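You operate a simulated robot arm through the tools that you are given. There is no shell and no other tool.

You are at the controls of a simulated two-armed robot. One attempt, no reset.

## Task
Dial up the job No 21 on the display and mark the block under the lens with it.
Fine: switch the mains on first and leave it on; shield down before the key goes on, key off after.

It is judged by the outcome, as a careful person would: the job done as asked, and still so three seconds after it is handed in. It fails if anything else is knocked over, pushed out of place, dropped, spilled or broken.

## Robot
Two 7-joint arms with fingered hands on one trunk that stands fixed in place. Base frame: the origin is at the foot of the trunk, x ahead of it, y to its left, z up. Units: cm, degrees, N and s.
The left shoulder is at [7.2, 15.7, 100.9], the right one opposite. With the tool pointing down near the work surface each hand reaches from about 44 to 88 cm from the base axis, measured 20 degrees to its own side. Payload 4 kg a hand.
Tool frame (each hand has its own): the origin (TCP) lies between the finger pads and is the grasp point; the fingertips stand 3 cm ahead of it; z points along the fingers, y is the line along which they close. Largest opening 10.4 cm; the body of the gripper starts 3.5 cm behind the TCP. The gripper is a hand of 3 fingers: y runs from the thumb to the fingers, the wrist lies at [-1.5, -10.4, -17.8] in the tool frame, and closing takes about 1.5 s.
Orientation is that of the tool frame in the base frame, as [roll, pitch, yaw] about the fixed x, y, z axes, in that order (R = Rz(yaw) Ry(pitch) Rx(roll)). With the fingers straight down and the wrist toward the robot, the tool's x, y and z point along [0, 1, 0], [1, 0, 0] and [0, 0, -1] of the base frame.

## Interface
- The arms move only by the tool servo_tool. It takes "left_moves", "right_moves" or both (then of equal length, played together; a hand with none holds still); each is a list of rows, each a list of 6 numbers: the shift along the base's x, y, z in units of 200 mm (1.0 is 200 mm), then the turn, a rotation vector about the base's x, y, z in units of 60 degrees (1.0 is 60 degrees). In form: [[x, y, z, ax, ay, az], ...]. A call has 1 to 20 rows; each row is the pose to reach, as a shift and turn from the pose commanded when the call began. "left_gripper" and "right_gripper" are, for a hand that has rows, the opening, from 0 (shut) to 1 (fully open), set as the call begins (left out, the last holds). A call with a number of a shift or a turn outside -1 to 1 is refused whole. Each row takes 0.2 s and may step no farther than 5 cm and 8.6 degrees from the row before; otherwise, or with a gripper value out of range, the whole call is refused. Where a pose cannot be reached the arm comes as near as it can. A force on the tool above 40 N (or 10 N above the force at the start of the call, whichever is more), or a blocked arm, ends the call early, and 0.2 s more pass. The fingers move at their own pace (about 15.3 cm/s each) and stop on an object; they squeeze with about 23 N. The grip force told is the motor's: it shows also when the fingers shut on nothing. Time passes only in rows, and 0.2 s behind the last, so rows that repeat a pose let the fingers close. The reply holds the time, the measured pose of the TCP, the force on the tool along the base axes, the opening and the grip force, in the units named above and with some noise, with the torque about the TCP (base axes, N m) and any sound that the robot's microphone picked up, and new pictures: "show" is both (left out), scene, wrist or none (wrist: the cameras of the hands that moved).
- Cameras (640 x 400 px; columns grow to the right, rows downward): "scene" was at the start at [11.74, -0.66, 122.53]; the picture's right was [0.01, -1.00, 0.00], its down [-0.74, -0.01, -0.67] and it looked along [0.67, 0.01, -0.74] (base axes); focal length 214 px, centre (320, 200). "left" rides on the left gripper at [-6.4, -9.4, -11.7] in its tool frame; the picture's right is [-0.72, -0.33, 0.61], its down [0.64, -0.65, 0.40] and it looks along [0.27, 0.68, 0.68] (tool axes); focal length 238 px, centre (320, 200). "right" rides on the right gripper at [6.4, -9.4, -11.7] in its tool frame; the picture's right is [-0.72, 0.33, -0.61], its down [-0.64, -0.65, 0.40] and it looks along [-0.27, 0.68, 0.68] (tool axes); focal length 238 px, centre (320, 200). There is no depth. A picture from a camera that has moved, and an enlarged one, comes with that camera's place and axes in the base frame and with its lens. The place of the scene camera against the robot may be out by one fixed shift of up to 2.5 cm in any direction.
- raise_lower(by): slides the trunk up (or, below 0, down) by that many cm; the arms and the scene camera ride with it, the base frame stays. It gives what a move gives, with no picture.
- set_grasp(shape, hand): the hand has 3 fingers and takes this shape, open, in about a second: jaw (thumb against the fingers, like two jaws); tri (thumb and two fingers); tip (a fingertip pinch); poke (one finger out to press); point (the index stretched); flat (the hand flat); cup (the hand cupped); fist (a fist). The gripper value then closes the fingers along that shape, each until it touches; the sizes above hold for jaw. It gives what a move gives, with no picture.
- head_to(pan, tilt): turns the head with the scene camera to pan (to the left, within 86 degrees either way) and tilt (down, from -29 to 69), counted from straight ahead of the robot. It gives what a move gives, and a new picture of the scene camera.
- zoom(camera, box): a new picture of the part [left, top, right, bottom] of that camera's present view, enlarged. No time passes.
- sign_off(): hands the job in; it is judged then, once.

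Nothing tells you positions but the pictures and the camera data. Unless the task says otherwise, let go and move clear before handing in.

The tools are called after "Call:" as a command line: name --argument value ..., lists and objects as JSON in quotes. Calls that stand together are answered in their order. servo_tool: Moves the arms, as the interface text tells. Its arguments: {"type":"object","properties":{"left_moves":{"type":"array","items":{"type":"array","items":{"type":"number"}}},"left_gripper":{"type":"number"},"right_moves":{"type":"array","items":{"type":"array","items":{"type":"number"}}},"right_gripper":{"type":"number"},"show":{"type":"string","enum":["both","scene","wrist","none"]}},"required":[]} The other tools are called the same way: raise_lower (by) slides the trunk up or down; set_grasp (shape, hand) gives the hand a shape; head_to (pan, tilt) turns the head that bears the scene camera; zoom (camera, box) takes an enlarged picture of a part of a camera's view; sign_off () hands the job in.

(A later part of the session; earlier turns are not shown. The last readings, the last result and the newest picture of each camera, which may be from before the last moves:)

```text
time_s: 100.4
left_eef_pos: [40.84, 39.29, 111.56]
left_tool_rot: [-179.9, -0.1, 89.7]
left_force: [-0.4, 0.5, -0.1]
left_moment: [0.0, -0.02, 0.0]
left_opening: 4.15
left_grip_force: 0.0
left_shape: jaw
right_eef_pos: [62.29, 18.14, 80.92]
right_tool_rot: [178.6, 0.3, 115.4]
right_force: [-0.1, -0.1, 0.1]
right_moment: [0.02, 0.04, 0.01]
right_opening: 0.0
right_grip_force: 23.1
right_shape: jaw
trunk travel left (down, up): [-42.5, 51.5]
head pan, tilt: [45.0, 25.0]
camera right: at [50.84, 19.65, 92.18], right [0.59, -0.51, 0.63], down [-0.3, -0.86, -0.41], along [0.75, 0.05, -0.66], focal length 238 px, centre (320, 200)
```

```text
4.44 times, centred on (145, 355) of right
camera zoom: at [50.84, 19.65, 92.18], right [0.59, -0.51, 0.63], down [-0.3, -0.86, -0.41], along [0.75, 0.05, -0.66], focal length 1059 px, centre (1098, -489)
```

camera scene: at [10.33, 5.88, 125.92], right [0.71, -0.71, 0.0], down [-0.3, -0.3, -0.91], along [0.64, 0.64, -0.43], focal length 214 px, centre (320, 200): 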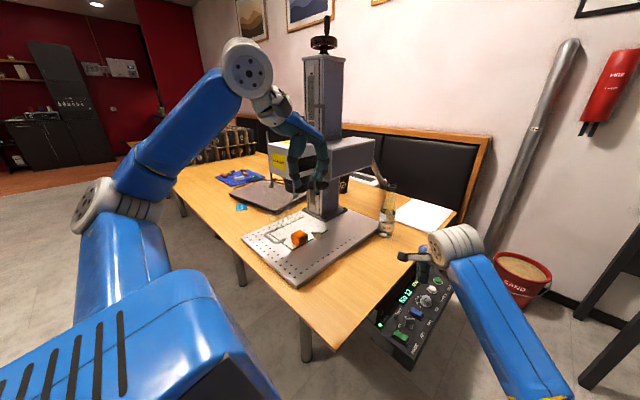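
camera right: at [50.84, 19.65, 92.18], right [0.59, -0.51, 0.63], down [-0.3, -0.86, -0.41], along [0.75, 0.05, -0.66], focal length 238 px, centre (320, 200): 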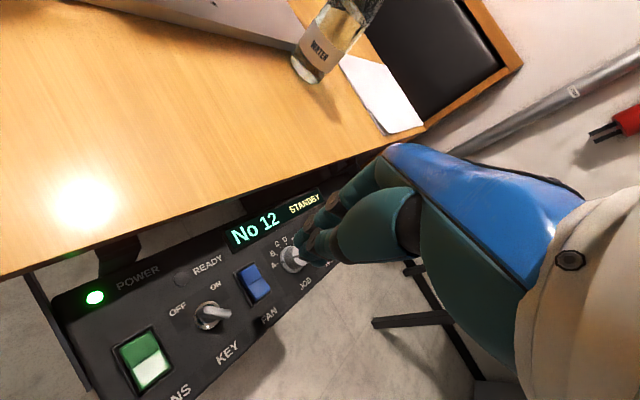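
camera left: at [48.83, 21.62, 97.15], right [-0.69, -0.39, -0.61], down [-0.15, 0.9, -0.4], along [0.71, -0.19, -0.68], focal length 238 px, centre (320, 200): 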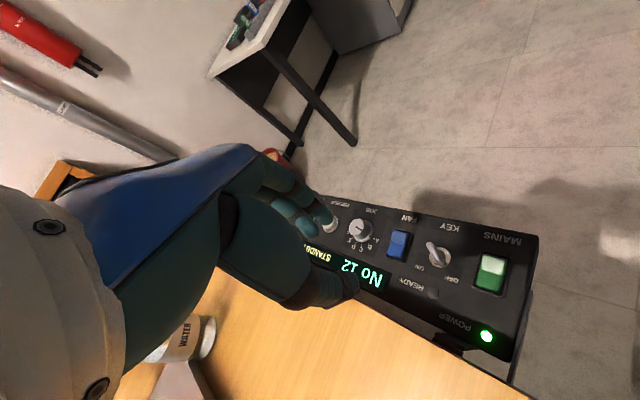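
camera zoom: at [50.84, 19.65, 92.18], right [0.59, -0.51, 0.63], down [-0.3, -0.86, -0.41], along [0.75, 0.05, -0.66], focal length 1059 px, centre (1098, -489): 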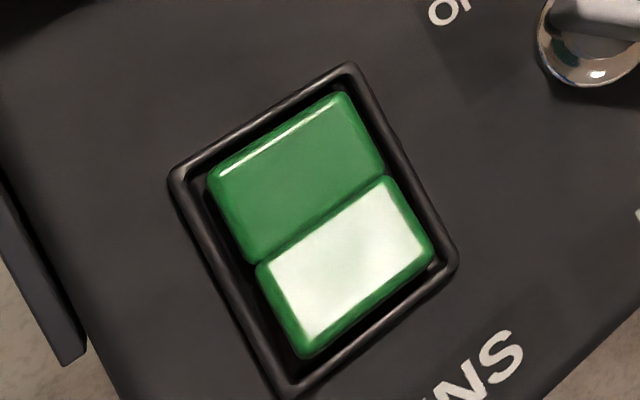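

The fan's near half now stands raised like the mains, so it's on. Next the dial: opening the fingers, moving over [68.5, 16.7] and turning to yaw ≈150.

Call:
servo_tool --right_moves '[[0.05, 0, 0, 0, 0, 0.1], [0.12, -0.02, 0, 0, 0, 0.2], [0.2, -0.05, 0, 0, 0, 0.3], [0.26, -0.06, 0, 0, 0, 0.4], [0.31, -0.072, 0, 0, 0, 0.5], [0.31, -0.072, 0, 0, 0, 0.58], [0.31, -0.072, 0, 0, 0, 0.58]]' --right_gripper 0.4 --show "wrist"

Call:
zoom --camera "right" --box '[180, 115, 400, 335]'

```text
time_s: 102.0
left_eef_pos: [40.85, 39.38, 111.62]
left_tool_rot: [-179.9, -0.1, 89.8]
left_force: [0.1, 1.1, -0.2]
left_moment: [0.03, -0.01, 0.0]
left_opening: 4.15
left_grip_force: 0.0
left_shape: jaw
right_eef_pos: [68.54, 16.8, 80.9]
right_tool_rot: [178.6, 0.4, 150.4]
right_force: [-0.1, -0.3, 0.0]
right_moment: [-0.04, -0.01, 0.02]
right_opening: 4.12
right_grip_force: 0.0
right_shape: jaw
trunk travel left (down, up): [-42.5, 51.5]
head pan, tilt: [45.0, 25.0]
camera right: at [58.09, 11.39, 92.14], right [0.78, -0.08, 0.63], down [0.24, -0.88, -0.42], along [0.58, 0.47, -0.66], focal length 238 px, centre (320, 200)
```

right: 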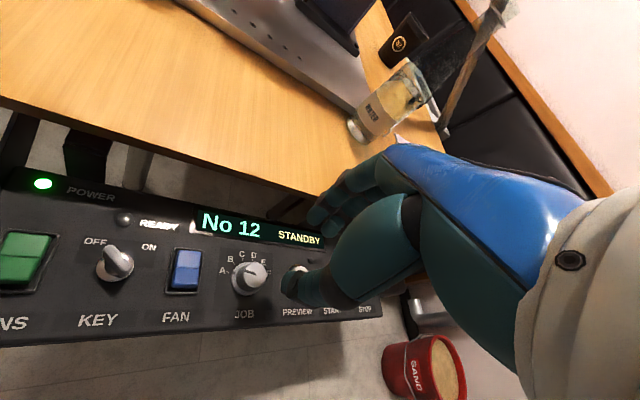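

```text
1.82 times, centred on (290, 225) of right
camera zoom: at [58.09, 11.39, 92.14], right [0.78, -0.08, 0.63], down [0.24, -0.88, -0.42], along [0.58, 0.47, -0.66], focal length 433 px, centre (374, 154)
```

zoom: 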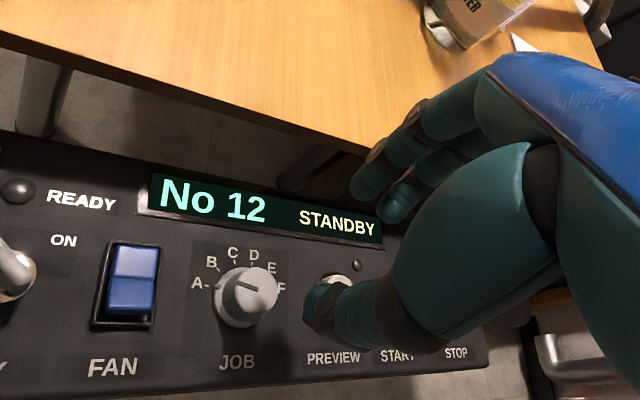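

Call:
servo_tool --right_moves '[[-0.004, -0.01, -0.15, 0, 0, 0], [-0.004, -0.01, -0.3, 0, 0, 0], [-0.004, -0.01, -0.4, 0, 0, 0], [-0.004, -0.01, -0.45, 0, 0, 0], [-0.004, -0.01, -0.485, 0, 0, 0]]' --show "wrist"

Call:
servo_tool --right_moves '[[0, 0, 0, 0, 0, 0], [0, 0, 0, 0, 0, 0], [0, 0, 0, 0, 0, 0], [0, 0, 0, 0, 0, 0]]' --right_gripper 0.1 --show "wrist"

Call:
zoom --camera "right" --box '[180, 115, 400, 335]'

```text
time_s: 103.2
left_eef_pos: [40.83, 39.29, 111.61]
left_tool_rot: [-180.0, -0.1, 89.8]
left_force: [0.3, 0.5, -0.2]
left_moment: [0.0, 0.0, 0.01]
left_opening: 4.12
left_grip_force: 0.0
left_shape: jaw
right_eef_pos: [68.51, 16.45, 71.11]
right_tool_rot: [178.6, 0.4, 150.2]
right_force: [-0.3, -0.6, -0.3]
right_moment: [0.0, 0.03, -0.01]
right_opening: 4.12
right_grip_force: 0.1
right_shape: jaw
trunk travel left (down, up): [-42.5, 51.5]
head pan, tilt: [45.0, 25.0]
camera right: at [58.09, 11.17, 82.4], right [0.78, -0.09, 0.63], down [0.24, -0.88, -0.42], along [0.58, 0.47, -0.66], focal length 238 px, centre (320, 200)
```

right: 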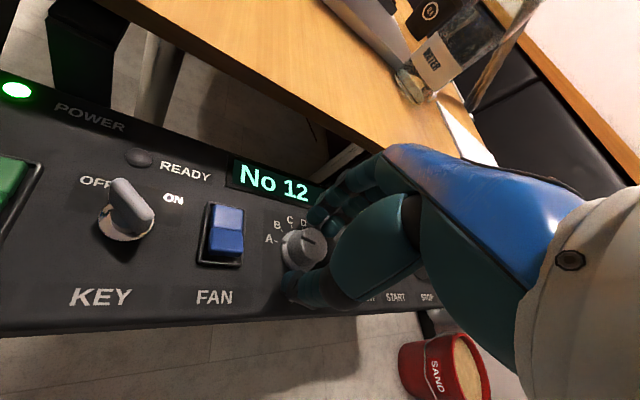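

```text
time_s: 104.2
left_eef_pos: [40.92, 39.45, 111.68]
left_tool_rot: [-180.0, 0.0, 89.8]
left_force: [-0.3, -0.5, -0.5]
left_moment: [-0.02, -0.03, 0.0]
left_opening: 4.15
left_grip_force: 0.1
left_shape: jaw
right_eef_pos: [68.54, 16.67, 71.18]
right_tool_rot: [178.5, 0.4, 150.3]
right_force: [3.3, 6.0, 4.6]
right_moment: [0.25, -0.18, -0.02]
right_opening: 1.58
right_grip_force: 23.1
right_shape: jaw
trunk travel left (down, up): [-42.5, 51.5]
head pan, tilt: [45.0, 25.0]
camera right: at [58.08, 11.26, 82.48], right [0.77, -0.09, 0.63], down [0.24, -0.88, -0.42], along [0.59, 0.47, -0.66], focal length 238 px, centre (320, 200)
```

right: 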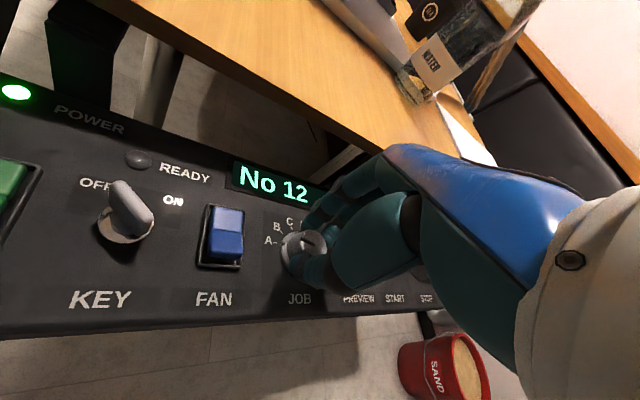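

```text
1.82 times, centred on (290, 225) of right
camera zoom: at [58.08, 11.26, 82.48], right [0.77, -0.09, 0.63], down [0.24, -0.88, -0.42], along [0.59, 0.47, -0.66], focal length 433 px, centre (374, 154)
```

zoom: 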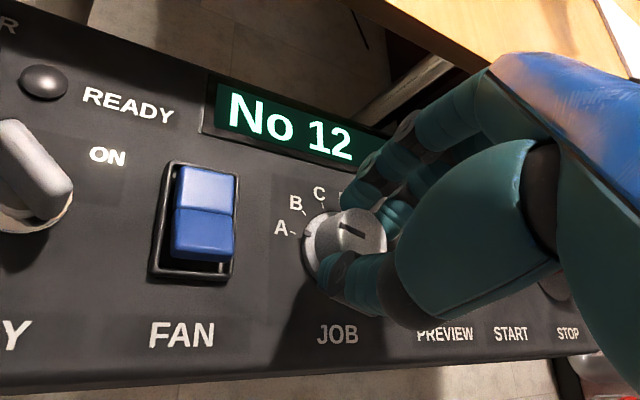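

Gripped at A still. Turning about 32° clockwise.

Call:
servo_tool --right_moves '[[0, 0, 0, 0, 0, -0.08], [0, 0, 0, 0, 0, -0.16], [0, 0, 0, 0, 0, -0.25], [0, 0, 0, 0, 0, -0.34], [0, 0, 0, 0, 0, -0.43], [0, 0, 0, 0, 0, -0.53], [0, 0, 0, 0, 0, -0.53]]' --show "wrist"

Call:
zoom --camera "right" --box '[180, 115, 400, 335]'

```text
time_s: 105.8
left_eef_pos: [40.85, 39.5, 111.59]
left_tool_rot: [-179.9, -0.1, 89.9]
left_force: [-0.4, -0.1, -1.1]
left_moment: [-0.01, -0.01, -0.02]
left_opening: 4.11
left_grip_force: 0.0
left_shape: jaw
right_eef_pos: [68.43, 16.63, 71.15]
right_tool_rot: [178.5, 0.4, 118.4]
right_force: [5.6, 12.1, 6.5]
right_moment: [0.32, -0.31, 0.08]
right_opening: 1.63
right_grip_force: 23.0
right_shape: jaw
trunk travel left (down, up): [-42.5, 51.5]
head pan, tilt: [45.0, 25.0]
camera right: at [56.77, 17.63, 82.46], right [0.61, -0.48, 0.63], down [-0.26, -0.87, -0.42], along [0.75, 0.09, -0.66], focal length 238 px, centre (320, 200)
```

right: 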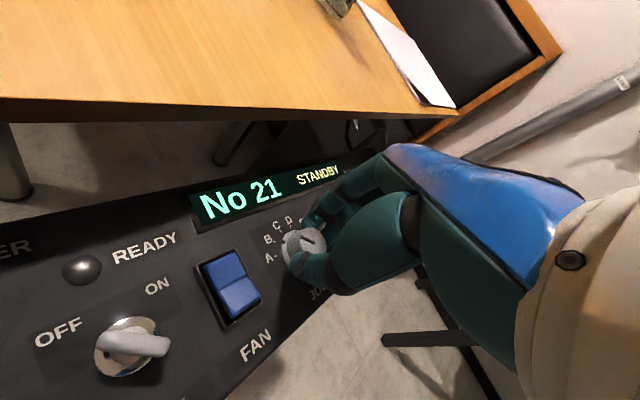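

```text
1.82 times, centred on (290, 225) of right
camera zoom: at [56.77, 17.63, 82.46], right [0.61, -0.48, 0.63], down [-0.26, -0.87, -0.42], along [0.75, 0.09, -0.66], focal length 433 px, centre (374, 154)
```

zoom: 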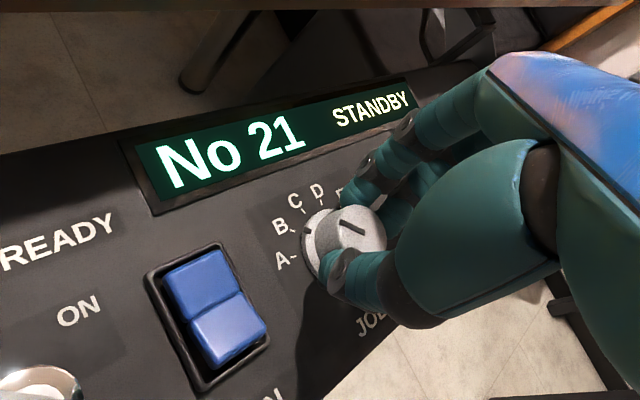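

The display shows "No 21". I'll release gently and check that it stays.

Call:
servo_tool --right_moves '[[0, 0, 0, 0, 0, 0], [0, 0, 0, 0, 0, 0], [0, 0, 0, 0, 0, 0]]' --right_gripper 0.4 --show "wrist"

Call:
zoom --camera "right" --box '[180, 115, 400, 335]'

```text
time_s: 106.6
left_eef_pos: [40.76, 39.48, 111.64]
left_tool_rot: [-179.8, 0.0, 89.8]
left_force: [0.3, 0.4, -0.7]
left_moment: [0.01, 0.02, -0.02]
left_opening: 4.15
left_grip_force: 0.2
left_shape: jaw
right_eef_pos: [68.39, 16.46, 71.06]
right_tool_rot: [178.7, 0.5, 118.5]
right_force: [-0.1, -0.7, -0.3]
right_moment: [-0.03, -0.01, -0.02]
right_opening: 4.1
right_grip_force: 0.0
right_shape: jaw
trunk travel left (down, up): [-42.5, 51.5]
head pan, tilt: [45.0, 25.0]
camera right: at [56.79, 17.45, 82.36], right [0.61, -0.48, 0.63], down [-0.26, -0.87, -0.41], along [0.74, 0.09, -0.66], focal length 238 px, centre (320, 200)
```

right: 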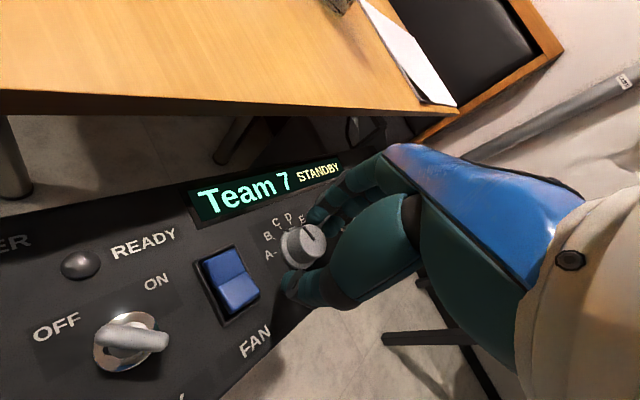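

```text
1.82 times, centred on (290, 225) of right
camera zoom: at [56.79, 17.45, 82.36], right [0.61, -0.48, 0.63], down [-0.26, -0.87, -0.41], along [0.74, 0.09, -0.66], focal length 433 px, centre (374, 154)
```

zoom: 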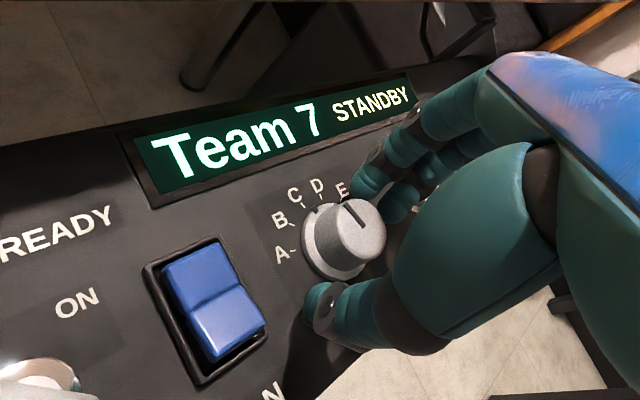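

Opening the fingers dragged the dial one step on to C ("Team 7"), so B is No 21. I'll re-close to see how closing affects it.

Call:
servo_tool --right_moves '[[0, 0, 0, 0, 0, 0], [0, 0, 0, 0, 0, 0], [0, 0, 0, 0, 0, 0]]' --right_gripper 0.1 --show "wrist"

Call:
zoom --camera "right" --box '[230, 165, 340, 285]'

```text
time_s: 107.4
left_eef_pos: [40.78, 39.42, 111.72]
left_tool_rot: [-180.0, 0.0, 89.8]
left_force: [1.0, -0.1, -0.2]
left_moment: [0.0, -0.02, -0.01]
left_opening: 4.14
left_grip_force: 0.1
left_shape: jaw
right_eef_pos: [68.45, 16.6, 71.23]
right_tool_rot: [178.6, 0.3, 118.4]
right_force: [7.0, 3.4, 3.2]
right_moment: [0.17, -0.32, -0.03]
right_opening: 1.58
right_grip_force: 23.0
right_shape: jaw
trunk travel left (down, up): [-42.5, 51.5]
head pan, tilt: [45.0, 25.0]
camera right: at [56.84, 17.54, 82.44], right [0.61, -0.48, 0.63], down [-0.26, -0.87, -0.42], along [0.75, 0.09, -0.66], focal length 238 px, centre (320, 200)
```

right: 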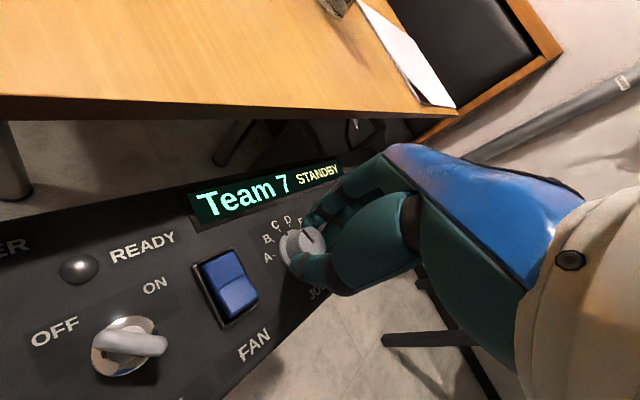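

```text
3.33 times, centred on (285, 225) of right
camera zoom: at [56.84, 17.54, 82.44], right [0.61, -0.48, 0.63], down [-0.26, -0.87, -0.42], along [0.75, 0.09, -0.66], focal length 794 px, centre (437, 117)
```

zoom: 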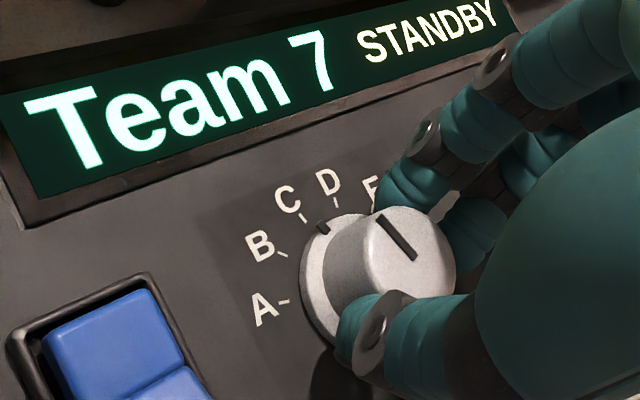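

Closing doesn't disturb it. I'll turn back about 30° counter-clockwise to B and this time open the fingers only slightly.

Call:
servo_tool --right_moves '[[0, 0, 0, 0, 0, 0.08], [0, 0, 0, 0, 0, 0.16], [0, 0, 0, 0, 0, 0.24], [0, 0, 0, 0, 0, 0.33], [0, 0, 0, 0, 0, 0.42], [0, 0, 0, 0, 0, 0.5], [0, 0, 0, 0, 0, 0.5]]' --show "wrist"

Call:
zoom --camera "right" --box '[220, 135, 360, 285]'

```text
time_s: 109.0
left_eef_pos: [40.75, 39.5, 111.73]
left_tool_rot: [-179.9, -0.1, 89.8]
left_force: [0.0, -0.4, 0.0]
left_moment: [-0.02, -0.01, -0.02]
left_opening: 4.14
left_grip_force: 0.0
left_shape: jaw
right_eef_pos: [68.37, 16.55, 71.2]
right_tool_rot: [178.6, 0.4, 148.5]
right_force: [6.6, 2.4, 6.3]
right_moment: [0.23, -0.26, -0.03]
right_opening: 1.63
right_grip_force: 22.9
right_shape: jaw
trunk travel left (down, up): [-42.5, 51.5]
head pan, tilt: [45.0, 25.0]
camera right: at [57.89, 11.5, 82.44], right [0.77, -0.11, 0.63], down [0.21, -0.88, -0.42], along [0.6, 0.45, -0.66], focal length 238 px, centre (320, 200)
```

right: 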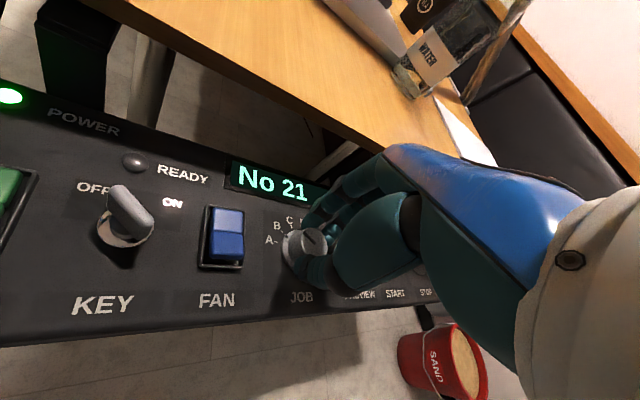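

```text
2.67 times, centred on (290, 210) of right
camera zoom: at [57.89, 11.5, 82.44], right [0.77, -0.11, 0.63], down [0.21, -0.88, -0.42], along [0.6, 0.45, -0.66], focal length 636 px, centre (400, 173)
```

zoom: 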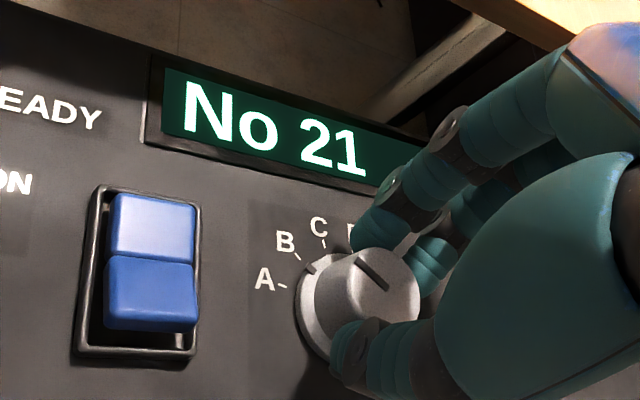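

Call:
servo_tool --right_moves '[[0, 0, 0, 0, 0, 0], [0, 0, 0, 0, 0, 0]]' --right_gripper 0.19 --show "wrist"

Call:
zoom --camera "right" --box '[220, 135, 360, 285]'

```text
time_s: 109.6
left_eef_pos: [40.76, 39.45, 111.54]
left_tool_rot: [-179.9, 0.0, 90.0]
left_force: [0.4, 0.1, 0.4]
left_moment: [0.0, -0.03, -0.02]
left_opening: 4.12
left_grip_force: 0.1
left_shape: jaw
right_eef_pos: [68.28, 16.68, 71.2]
right_tool_rot: [178.7, 0.3, 148.4]
right_force: [3.1, 4.7, 3.6]
right_moment: [0.15, -0.16, 0.02]
right_opening: 2.09
right_grip_force: 0.1
right_shape: jaw
trunk travel left (down, up): [-42.5, 51.5]
head pan, tilt: [45.0, 25.0]
camera right: at [57.8, 11.59, 82.41], right [0.77, -0.11, 0.62], down [0.21, -0.88, -0.42], along [0.6, 0.45, -0.66], focal length 238 px, centre (320, 200)
```

right: 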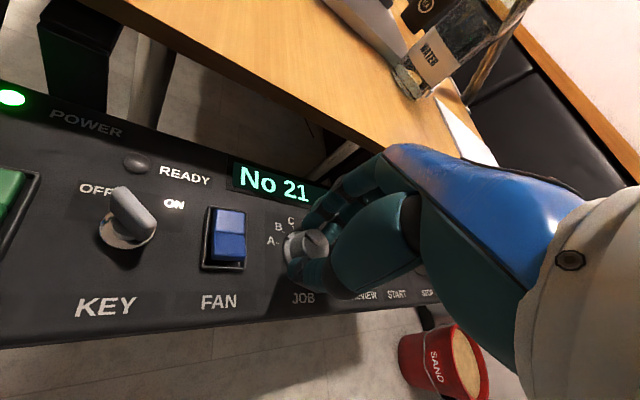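

```text
2.67 times, centred on (290, 210) of right
camera zoom: at [57.8, 11.59, 82.41], right [0.77, -0.11, 0.62], down [0.21, -0.88, -0.42], along [0.6, 0.45, -0.66], focal length 636 px, centre (400, 173)
```

zoom: 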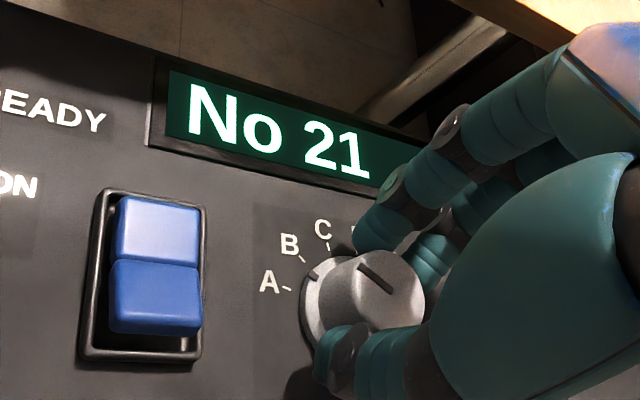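

Still No 21 with the thumb off; the fingers still touch lightly. I'll shift the hand slightly along its closing axis to clear, then open a bit more.

Call:
servo_tool --right_moves '[[0.004, 0.006, 0, 0, 0, 0], [0.007, 0.011, 0, 0, 0, 0], [0.007, 0.011, 0, 0, 0, 0]]' --right_gripper 0.22 --show "wrist"

Call:
zoom --camera "right" --box '[220, 135, 360, 285]'

```text
time_s: 110.4
left_eef_pos: [40.7, 39.42, 111.66]
left_tool_rot: [-180.0, -0.1, 89.8]
left_force: [-0.8, 0.3, 0.2]
left_moment: [0.01, -0.03, 0.03]
left_opening: 4.15
left_grip_force: 0.0
left_shape: jaw
right_eef_pos: [68.49, 16.81, 70.93]
right_tool_rot: [178.8, 0.3, 148.4]
right_force: [-0.6, -0.4, 0.6]
right_moment: [0.01, -0.01, -0.03]
right_opening: 2.3
right_grip_force: 0.1
right_shape: jaw
trunk travel left (down, up): [-42.5, 51.5]
head pan, tilt: [45.0, 25.0]
camera right: at [58.0, 11.73, 82.38], right [0.77, -0.11, 0.63], down [0.21, -0.89, -0.42], along [0.6, 0.45, -0.66], focal length 238 px, centre (320, 200)
```

right: 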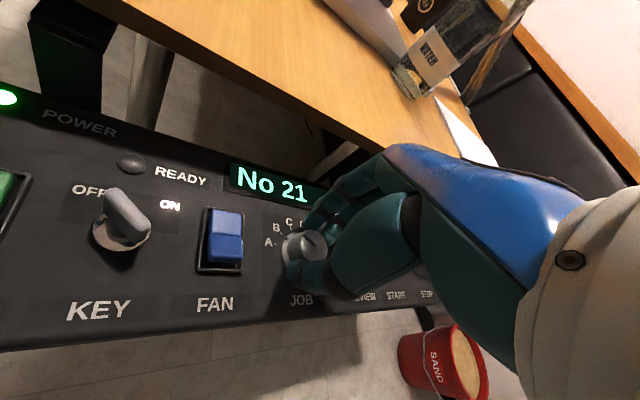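

```text
2.67 times, centred on (290, 210) of right
camera zoom: at [58.0, 11.73, 82.38], right [0.77, -0.11, 0.63], down [0.21, -0.89, -0.42], along [0.6, 0.45, -0.66], focal length 636 px, centre (400, 173)
```

zoom: 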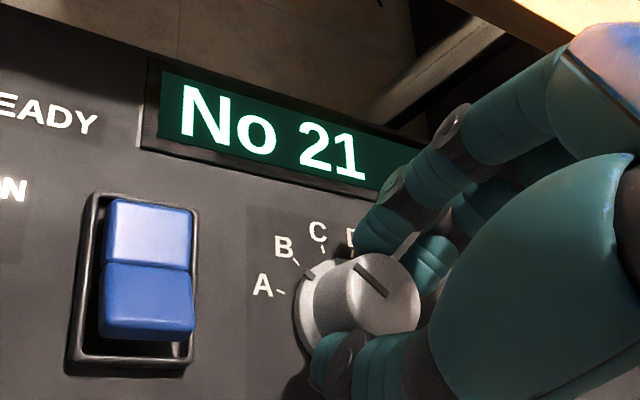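

Free of contact with No 21 kept. Opening a little more and lifting straight up.

Call:
servo_tool --right_moves '[[0, 0, 0, 0, 0, 0], [0, 0, 0.05, 0, 0, 0], [0, 0, 0.15, 0, 0, 0], [0, 0, 0.3, 0, 0, 0], [0, 0, 0.45, 0, 0, 0]]' --right_gripper 0.28 --show "wrist"

Call:
zoom --camera "right" --box '[40, 135, 340, 335]'

Call:
zoom --camera "right" --box '[60, 200, 160, 310]'

```text
time_s: 111.6
left_eef_pos: [40.75, 39.41, 111.65]
left_tool_rot: [-179.9, -0.1, 89.8]
left_force: [-1.0, -0.2, -0.3]
left_moment: [0.0, -0.01, 0.0]
left_opening: 4.15
left_grip_force: 0.2
left_shape: jaw
right_eef_pos: [68.48, 16.72, 80.3]
right_tool_rot: [178.7, 0.3, 148.3]
right_force: [-0.4, 0.3, 0.3]
right_moment: [0.04, 0.01, 0.0]
right_opening: 2.87
right_grip_force: 0.1
right_shape: jaw
trunk travel left (down, up): [-42.5, 51.5]
head pan, tilt: [45.0, 25.0]
camera right: at [57.94, 11.74, 91.51], right [0.77, -0.11, 0.63], down [0.21, -0.88, -0.42], along [0.6, 0.45, -0.66], focal length 238 px, centre (320, 200)
```

right: 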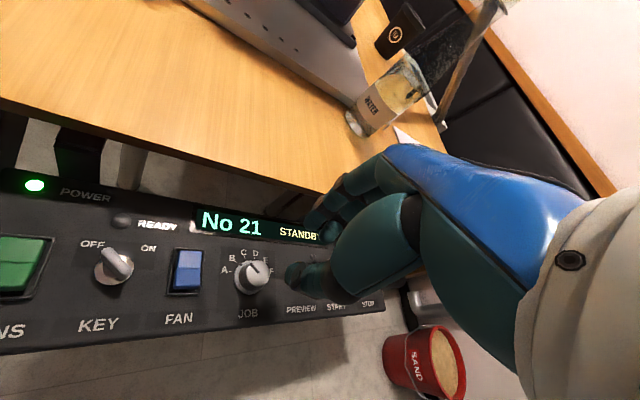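

```text
2.00 times, centred on (190, 235) of right
camera zoom: at [57.94, 11.74, 91.51], right [0.77, -0.11, 0.63], down [0.21, -0.88, -0.42], along [0.6, 0.45, -0.66], focal length 477 px, centre (580, 130)
```

zoom: 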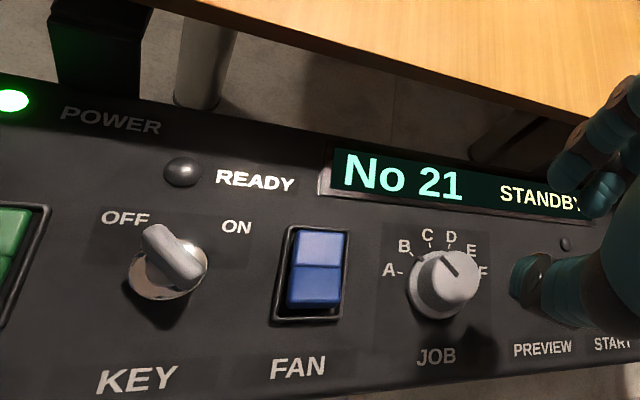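

```text
3.64 times, centred on (110, 255) of right
camera zoom: at [57.94, 11.74, 91.51], right [0.77, -0.11, 0.63], down [0.21, -0.88, -0.42], along [0.6, 0.45, -0.66], focal length 867 px, centre (1084, 0)
```

zoom: 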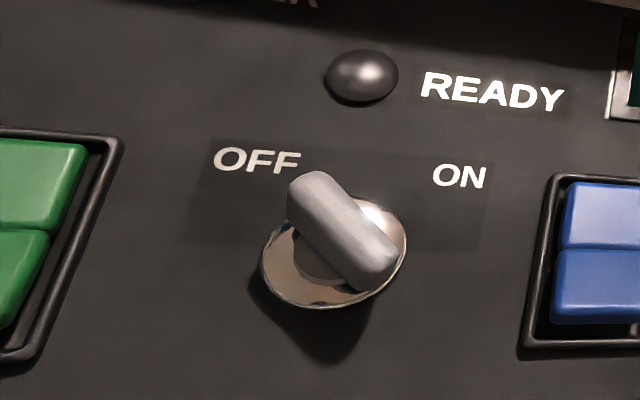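

The dial stays on No 21. Next is the key: its blade points to OFF at about 130° and must turn clockwise roughly 85° to ON. I'll hover over it at [57.8, 16.95] with yaw 130 and a small opening to straddle the blade.

Call:
servo_tool --right_moves '[[-0.1, 0, 0, 0, 0, -0.06], [-0.22, 0.005, 0, 0, 0, -0.13], [-0.34, 0.01, 0, 0, 0, -0.2], [-0.46, 0.012, 0, 0, 0, -0.27], [-0.534, 0.012, 0, 0, 0, -0.305], [-0.534, 0.012, 0, 0, 0, -0.305]]' --right_gripper 0.2 --show "wrist"

Call:
zoom --camera "right" --box '[180, 115, 400, 335]'

```text
time_s: 113.0
left_eef_pos: [40.7, 39.38, 111.68]
left_tool_rot: [-179.9, -0.1, 89.8]
left_force: [-0.4, -0.5, -0.2]
left_moment: [0.02, -0.02, 0.0]
left_opening: 4.15
left_grip_force: 0.0
left_shape: jaw
right_eef_pos: [57.87, 17.05, 80.27]
right_tool_rot: [178.6, 0.4, 130.0]
right_force: [0.3, -0.5, 0.2]
right_moment: [-0.04, 0.01, 0.01]
right_opening: 2.09
right_grip_force: 0.0
right_shape: jaw
trunk travel left (down, up): [-42.5, 51.5]
head pan, tilt: [45.0, 25.0]
camera right: at [46.25, 15.54, 91.5], right [0.7, -0.35, 0.63], down [-0.08, -0.91, -0.42], along [0.71, 0.24, -0.66], focal length 238 px, centre (320, 200)
```

right: 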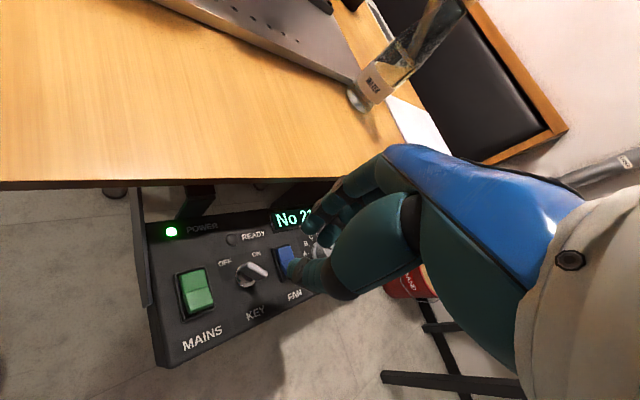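

```text
1.82 times, centred on (290, 225) of right
camera zoom: at [46.25, 15.54, 91.5], right [0.7, -0.35, 0.63], down [-0.08, -0.91, -0.42], along [0.71, 0.24, -0.66], focal length 433 px, centre (374, 154)
```

zoom: 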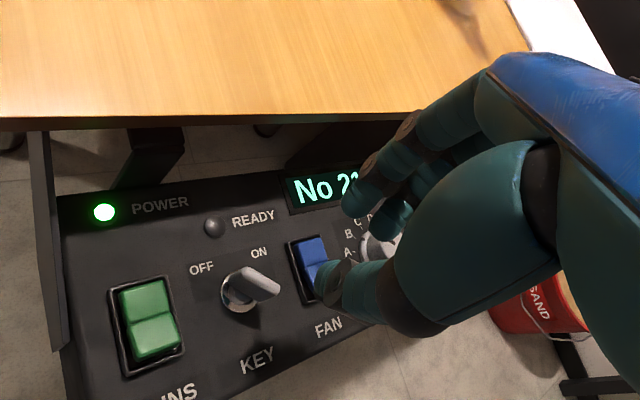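

The hand is centred over the key. Descending around the blade, then closing.

Call:
servo_tool --right_moves '[[-0.005, -0.002, -0.15, 0, 0, 0], [-0.005, -0.002, -0.3, 0, 0, 0], [-0.005, -0.002, -0.38, 0, 0, 0], [-0.005, -0.002, -0.42, 0, 0, 0], [-0.005, -0.002, -0.445, 0, 0, 0]]' --show "wrist"

Call:
zoom --camera "right" --box '[180, 115, 400, 335]'

```text
time_s: 114.2
left_eef_pos: [40.85, 39.44, 111.69]
left_tool_rot: [-179.9, 0.0, 89.8]
left_force: [-0.6, -0.1, 0.0]
left_moment: [0.02, 0.01, 0.02]
left_opening: 4.12
left_grip_force: 0.1
left_shape: jaw
right_eef_pos: [57.79, 16.82, 71.29]
right_tool_rot: [178.8, 0.4, 130.1]
right_force: [0.5, 1.0, 0.4]
right_moment: [-0.02, -0.04, -0.02]
right_opening: 2.13
right_grip_force: 0.0
right_shape: jaw
trunk travel left (down, up): [-42.5, 51.5]
head pan, tilt: [45.0, 25.0]
camera right: at [46.19, 15.48, 82.5], right [0.7, -0.35, 0.63], down [-0.08, -0.91, -0.41], along [0.71, 0.24, -0.66], focal length 238 px, centre (320, 200)
```

right: 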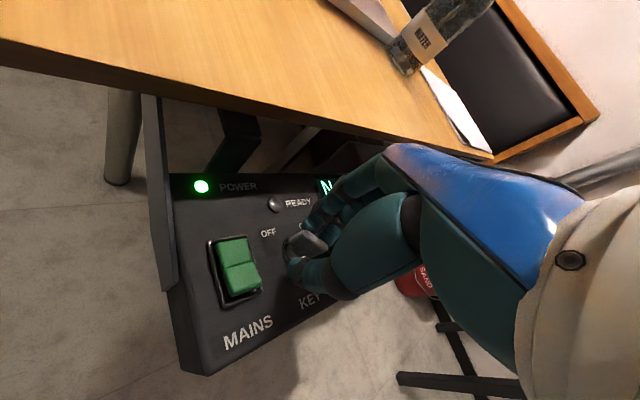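

```text
1.82 times, centred on (290, 225) of right
camera zoom: at [46.19, 15.48, 82.5], right [0.7, -0.35, 0.63], down [-0.08, -0.91, -0.41], along [0.71, 0.24, -0.66], focal length 433 px, centre (374, 154)
```

zoom: 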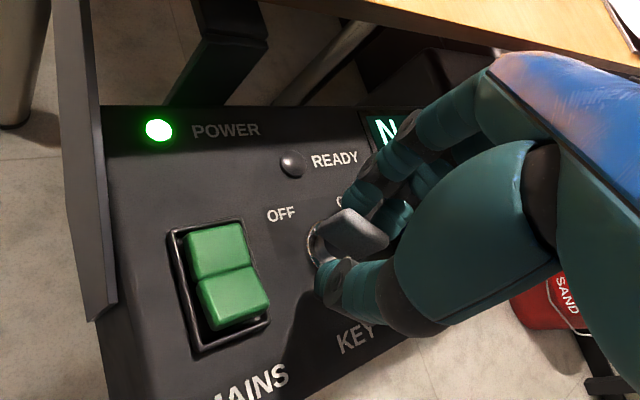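

The blade sits between thumb and fingers. Closing and turning clockwise about 33°.

Call:
servo_tool --right_moves '[[0, 0, 0, 0, 0, 0], [0, 0, 0, 0, 0, 0], [0, 0, 0, 0, 0, 0]]' --right_gripper 0 --show "none"

Call:
servo_tool --right_moves '[[0, 0, 0, 0, 0, -0.09], [0, 0, 0, 0, 0, -0.18], [0, 0, 0, 0, 0, -0.27], [0, 0, 0, 0, 0, -0.36], [0, 0, 0, 0, 0, -0.45], [0, 0, 0, 0, 0, -0.53], [0, 0, 0, 0, 0, -0.53]]' --show "wrist"

Call:
zoom --camera "right" --box '[180, 115, 400, 335]'

```text
time_s: 115.0
left_eef_pos: [40.9, 39.46, 111.66]
left_tool_rot: [-179.9, 0.0, 89.8]
left_force: [-0.1, 0.0, -0.4]
left_moment: [0.0, -0.02, 0.04]
left_opening: 4.13
left_grip_force: 0.1
left_shape: jaw
right_eef_pos: [57.68, 16.96, 71.19]
right_tool_rot: [178.7, 0.4, 130.1]
right_force: [1.1, 0.8, -1.4]
right_moment: [0.0, -0.04, 0.03]
right_opening: 0.09
right_grip_force: 23.0
right_shape: jaw
trunk travel left (down, up): [-42.5, 51.5]
head pan, tilt: [45.0, 25.0]
```

```text
time_s: 116.7
left_eef_pos: [41.19, 39.42, 111.41]
left_tool_rot: [-179.6, 0.0, 89.8]
left_force: [0.2, -0.3, -0.5]
left_moment: [0.01, 0.01, -0.04]
left_opening: 4.13
left_grip_force: 0.1
left_shape: jaw
right_eef_pos: [61.11, 11.2, 69.51]
right_tool_rot: [177.2, 5.2, 94.5]
right_force: [-1.0, -1.5, 0.5]
right_moment: [-0.04, 0.05, 0.01]
right_opening: 0.0
right_grip_force: 22.9
right_shape: jaw
trunk travel left (down, up): [-42.5, 51.5]
head pan, tilt: [45.0, 25.0]
stopped in row 7 (right hand): the force on the tool passed its limit at 42 N (the readings are from after the stop); the commanded pose is now the measured one
camera right: at [50.58, 17.6, 79.98], right [0.35, -0.63, 0.69], down [-0.58, -0.73, -0.37], along [0.74, -0.27, -0.62], focal length 238 px, centre (320, 200)
```

right: 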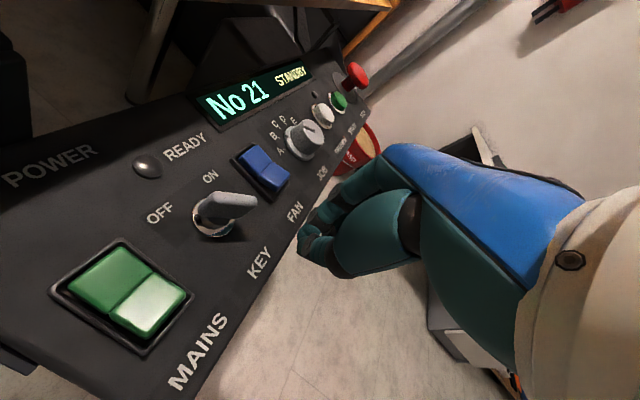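

```text
1.82 times, centred on (290, 225) of right
camera zoom: at [50.58, 17.6, 79.98], right [0.35, -0.63, 0.69], down [-0.58, -0.73, -0.37], along [0.74, -0.27, -0.62], focal length 433 px, centre (374, 154)
```

zoom: 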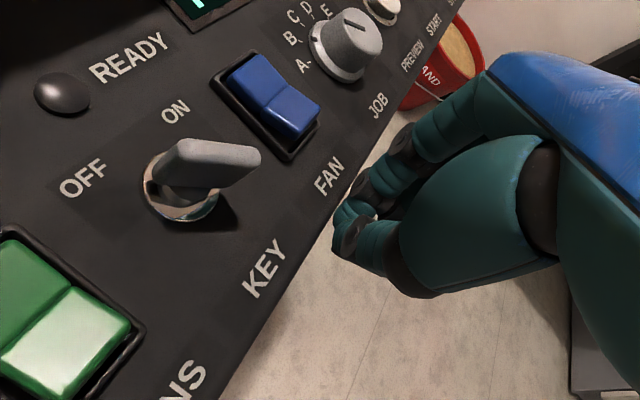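

The arm's limit near yaw 100 made the fingers slip off the key, and the hand ended just in front of the panel; the key still looks OFF and the display still says No 21. I'll back away, lift, and straighten the hand.

Call:
servo_tool --right_moves '[[0, -0.06, 0, 0, 0, 0], [0, -0.08, 0.08, 0, 0, 0], [0, -0.08, 0.25, 0.02, 0.012, 0.05], [0, -0.08, 0.42, 0.04, 0.025, 0.12], [0, -0.04, 0.5, 0.06, 0.04, 0.22], [0, 0, 0.55, 0.08, 0.053, 0.33], [0, 0.05, 0.55, 0.082, 0.053, 0.33], [0, 0.05, 0.55, 0.082, 0.053, 0.33]]' --show "both"

Call:
zoom --camera "right" --box '[40, 115, 340, 335]'

```text
time_s: 118.5
left_eef_pos: [40.85, 39.41, 111.56]
left_tool_rot: [-179.9, -0.1, 89.8]
left_force: [-1.2, 0.3, 0.5]
left_moment: [-0.01, -0.02, -0.01]
left_opening: 4.16
left_grip_force: 0.0
left_shape: jaw
right_eef_pos: [60.77, 12.35, 80.82]
right_tool_rot: [179.0, -0.4, 114.7]
right_force: [0.0, -0.7, -0.3]
right_moment: [-0.01, 0.02, -0.02]
right_opening: 0.0
right_grip_force: 22.9
right_shape: jaw
trunk travel left (down, up): [-42.5, 51.5]
head pan, tilt: [45.0, 25.0]
camera scene: at [10.33, 5.9, 125.92], right [0.71, -0.71, 0.0], down [-0.3, -0.3, -0.91], along [0.64, 0.64, -0.43], focal length 214 px, centre (320, 200)
camera right: at [49.39, 13.99, 92.21], right [0.59, -0.53, 0.61], down [-0.32, -0.85, -0.42], along [0.74, 0.05, -0.67], focal length 238 px, centre (320, 200)
```

scene: 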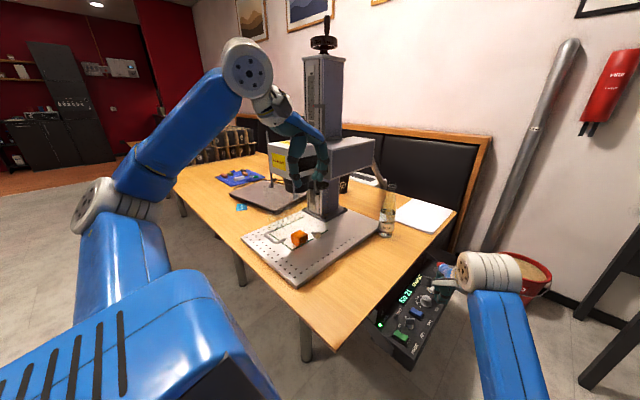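
right: 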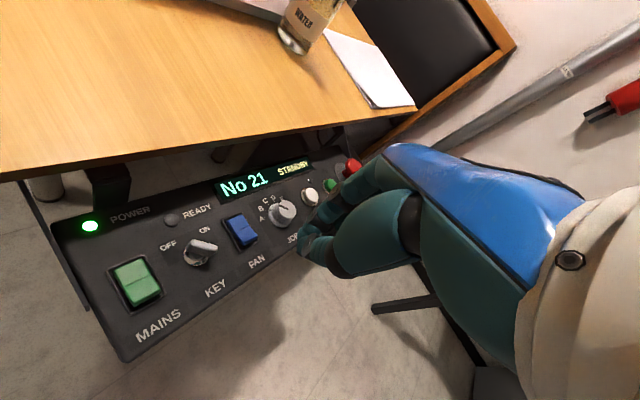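

```text
1.82 times, centred on (190, 225) of right
camera zoom: at [49.39, 13.99, 92.21], right [0.59, -0.53, 0.61], down [-0.32, -0.85, -0.42], along [0.74, 0.05, -0.67], focal length 433 px, centre (556, 154)
```

zoom: 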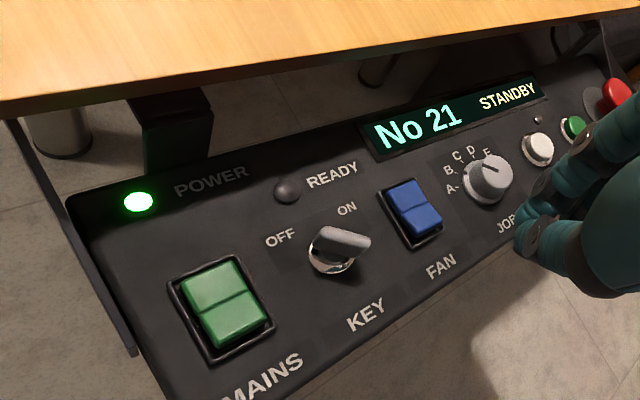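

Call:
zoom --camera "right" --box '[170, 210, 240, 290]'

```text
5.00 times, centred on (205, 250) of right
camera zoom: at [49.39, 13.99, 92.21], right [0.59, -0.53, 0.61], down [-0.32, -0.85, -0.42], along [0.74, 0.05, -0.67], focal length 1192 px, centre (895, -50)
```

zoom: 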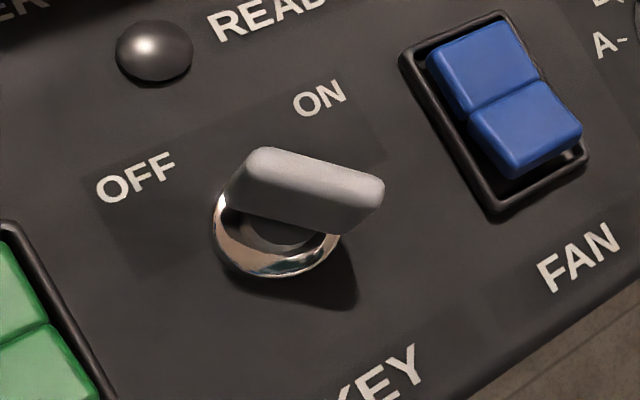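

The key is still at OFF (~133°). I'll grip it again and turn only within the arm's good range (130→106) to see whether it turns.

Call:
servo_tool --right_moves '[[-0.07, 0.1, 0, 0, 0, 0.1], [-0.145, 0.2, 0, 0, 0, 0.2], [-0.145, 0.235, 0, 0, 0, 0.255], [-0.145, 0.235, 0, 0, 0, 0.255]]' --right_gripper 0.2 --show "none"

```text
time_s: 119.5
left_eef_pos: [40.92, 39.23, 111.65]
left_tool_rot: [-180.0, 0.0, 89.7]
left_force: [0.7, 0.6, 0.0]
left_moment: [-0.01, 0.0, -0.02]
left_opening: 4.14
left_grip_force: 0.1
left_shape: jaw
right_eef_pos: [58.03, 16.58, 80.33]
right_tool_rot: [179.4, -0.2, 129.6]
right_force: [-0.6, 0.1, -0.1]
right_moment: [0.0, 0.01, -0.02]
right_opening: 2.07
right_grip_force: 0.1
right_shape: jaw
trunk travel left (down, up): [-42.5, 51.5]
head pan, tilt: [45.0, 25.0]
```

Call:
servo_tool --right_moves '[[-0.01, 0.025, -0.15, 0, 0, 0], [-0.01, 0.025, -0.3, 0, 0, 0], [-0.01, 0.025, -0.4, 0, 0, 0], [-0.01, 0.025, -0.44, 0, 0, 0], [-0.01, 0.025, -0.468, 0, 0, 0], [-0.01, 0.025, -0.468, 0, 0, 0]]' --show "none"

Call:
servo_tool --right_moves '[[0, 0, 0, 0, 0, 0], [0, 0, 0, 0, 0, 0], [0, 0, 0, 0, 0, 0]]' --right_gripper 0 --show "wrist"

Call:
zoom --camera "right" --box '[220, 165, 360, 305]'

```text
time_s: 120.9
left_eef_pos: [40.83, 39.38, 111.68]
left_tool_rot: [-179.9, -0.1, 89.8]
left_force: [-0.1, -1.0, -0.5]
left_moment: [0.02, -0.02, 0.0]
left_opening: 4.15
left_grip_force: 0.0
left_shape: jaw
right_eef_pos: [57.76, 17.19, 71.29]
right_tool_rot: [179.1, -0.1, 129.8]
right_force: [-1.1, 0.2, -0.5]
right_moment: [-0.01, 0.01, 0.01]
right_opening: 2.04
right_grip_force: 0.1
right_shape: jaw
trunk travel left (down, up): [-42.5, 51.5]
head pan, tilt: [45.0, 25.0]
```

```text
time_s: 121.7
left_eef_pos: [40.82, 39.36, 111.73]
left_tool_rot: [-180.0, 0.0, 89.8]
left_force: [0.1, -0.5, 0.1]
left_moment: [-0.02, -0.01, -0.02]
left_opening: 4.15
left_grip_force: 0.0
left_shape: jaw
right_eef_pos: [57.78, 17.37, 71.25]
right_tool_rot: [179.1, -0.1, 129.7]
right_force: [2.0, 2.3, 3.3]
right_moment: [0.07, -0.07, 0.02]
right_opening: 0.24
right_grip_force: 22.9
right_shape: jaw
trunk travel left (down, up): [-42.5, 51.5]
head pan, tilt: [45.0, 25.0]
camera right: at [46.36, 15.9, 82.68], right [0.7, -0.35, 0.62], down [-0.09, -0.9, -0.42], along [0.7, 0.24, -0.67], focal length 238 px, centre (320, 200)
```

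right: 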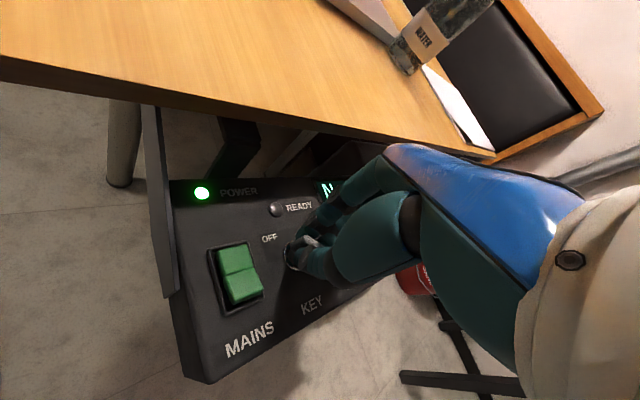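

```text
2.86 times, centred on (290, 235) of right
camera zoom: at [46.36, 15.9, 82.68], right [0.7, -0.35, 0.62], down [-0.09, -0.9, -0.42], along [0.7, 0.24, -0.67], focal length 681 px, centre (406, 100)
```

zoom: 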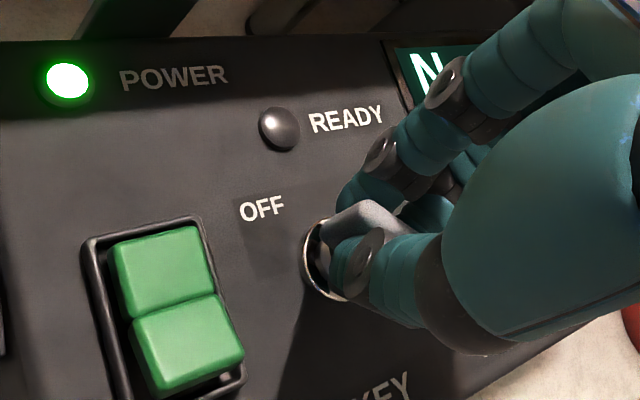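

Good grip on the blade. Turning from 130 to about 107 now.

Call:
servo_tool --right_moves '[[0, 0, 0, 0, 0, -0.07], [0, 0, 0, 0, 0, -0.14], [0, 0, 0, 0, 0, -0.21], [0, 0, 0, 0, 0, -0.28], [0, 0, 0, 0, 0, -0.35], [0, 0, 0, 0, 0, -0.38]]' --show "wrist"

Call:
zoom --camera "right" --box '[200, 145, 360, 305]'

```text
time_s: 123.3
left_eef_pos: [40.71, 39.03, 111.79]
left_tool_rot: [-179.9, -0.2, 89.8]
left_force: [0.3, 0.0, 0.2]
left_moment: [0.02, 0.01, 0.01]
left_opening: 4.13
left_grip_force: 0.1
left_shape: jaw
right_eef_pos: [61.1, 11.76, 70.61]
right_tool_rot: [177.7, 4.5, 103.4]
right_force: [0.3, 0.7, -0.7]
right_moment: [-0.04, 0.0, 0.0]
right_opening: 0.11
right_grip_force: 23.4
right_shape: jaw
trunk travel left (down, up): [-42.5, 51.5]
head pan, tilt: [45.0, 25.0]
stopped in row 6 (right hand): the arm was blocked; the commanded pose is now the measured one
camera right: at [49.92, 16.36, 81.27], right [0.45, -0.58, 0.68], down [-0.46, -0.8, -0.38], along [0.76, -0.15, -0.63], focal length 238 px, centre (320, 200)
```

right: 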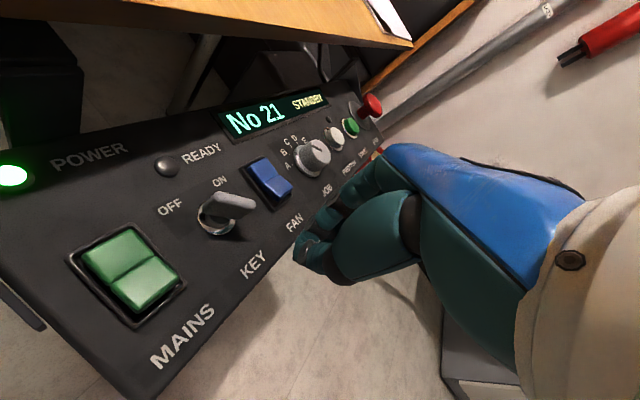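

```text
2.50 times, centred on (280, 225) of right
camera zoom: at [49.92, 16.36, 81.27], right [0.45, -0.58, 0.68], down [-0.46, -0.8, -0.38], along [0.76, -0.15, -0.63], focal length 596 px, centre (420, 138)
```

zoom: 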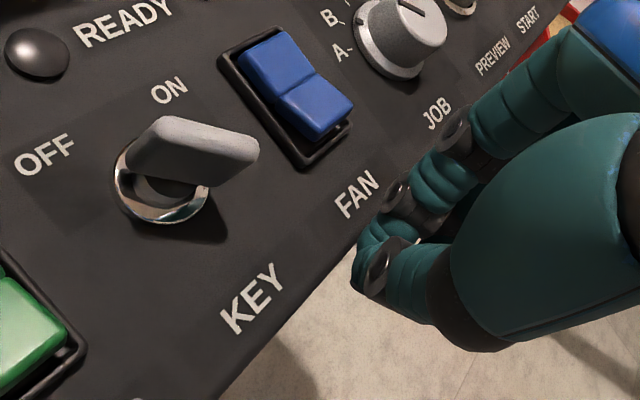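

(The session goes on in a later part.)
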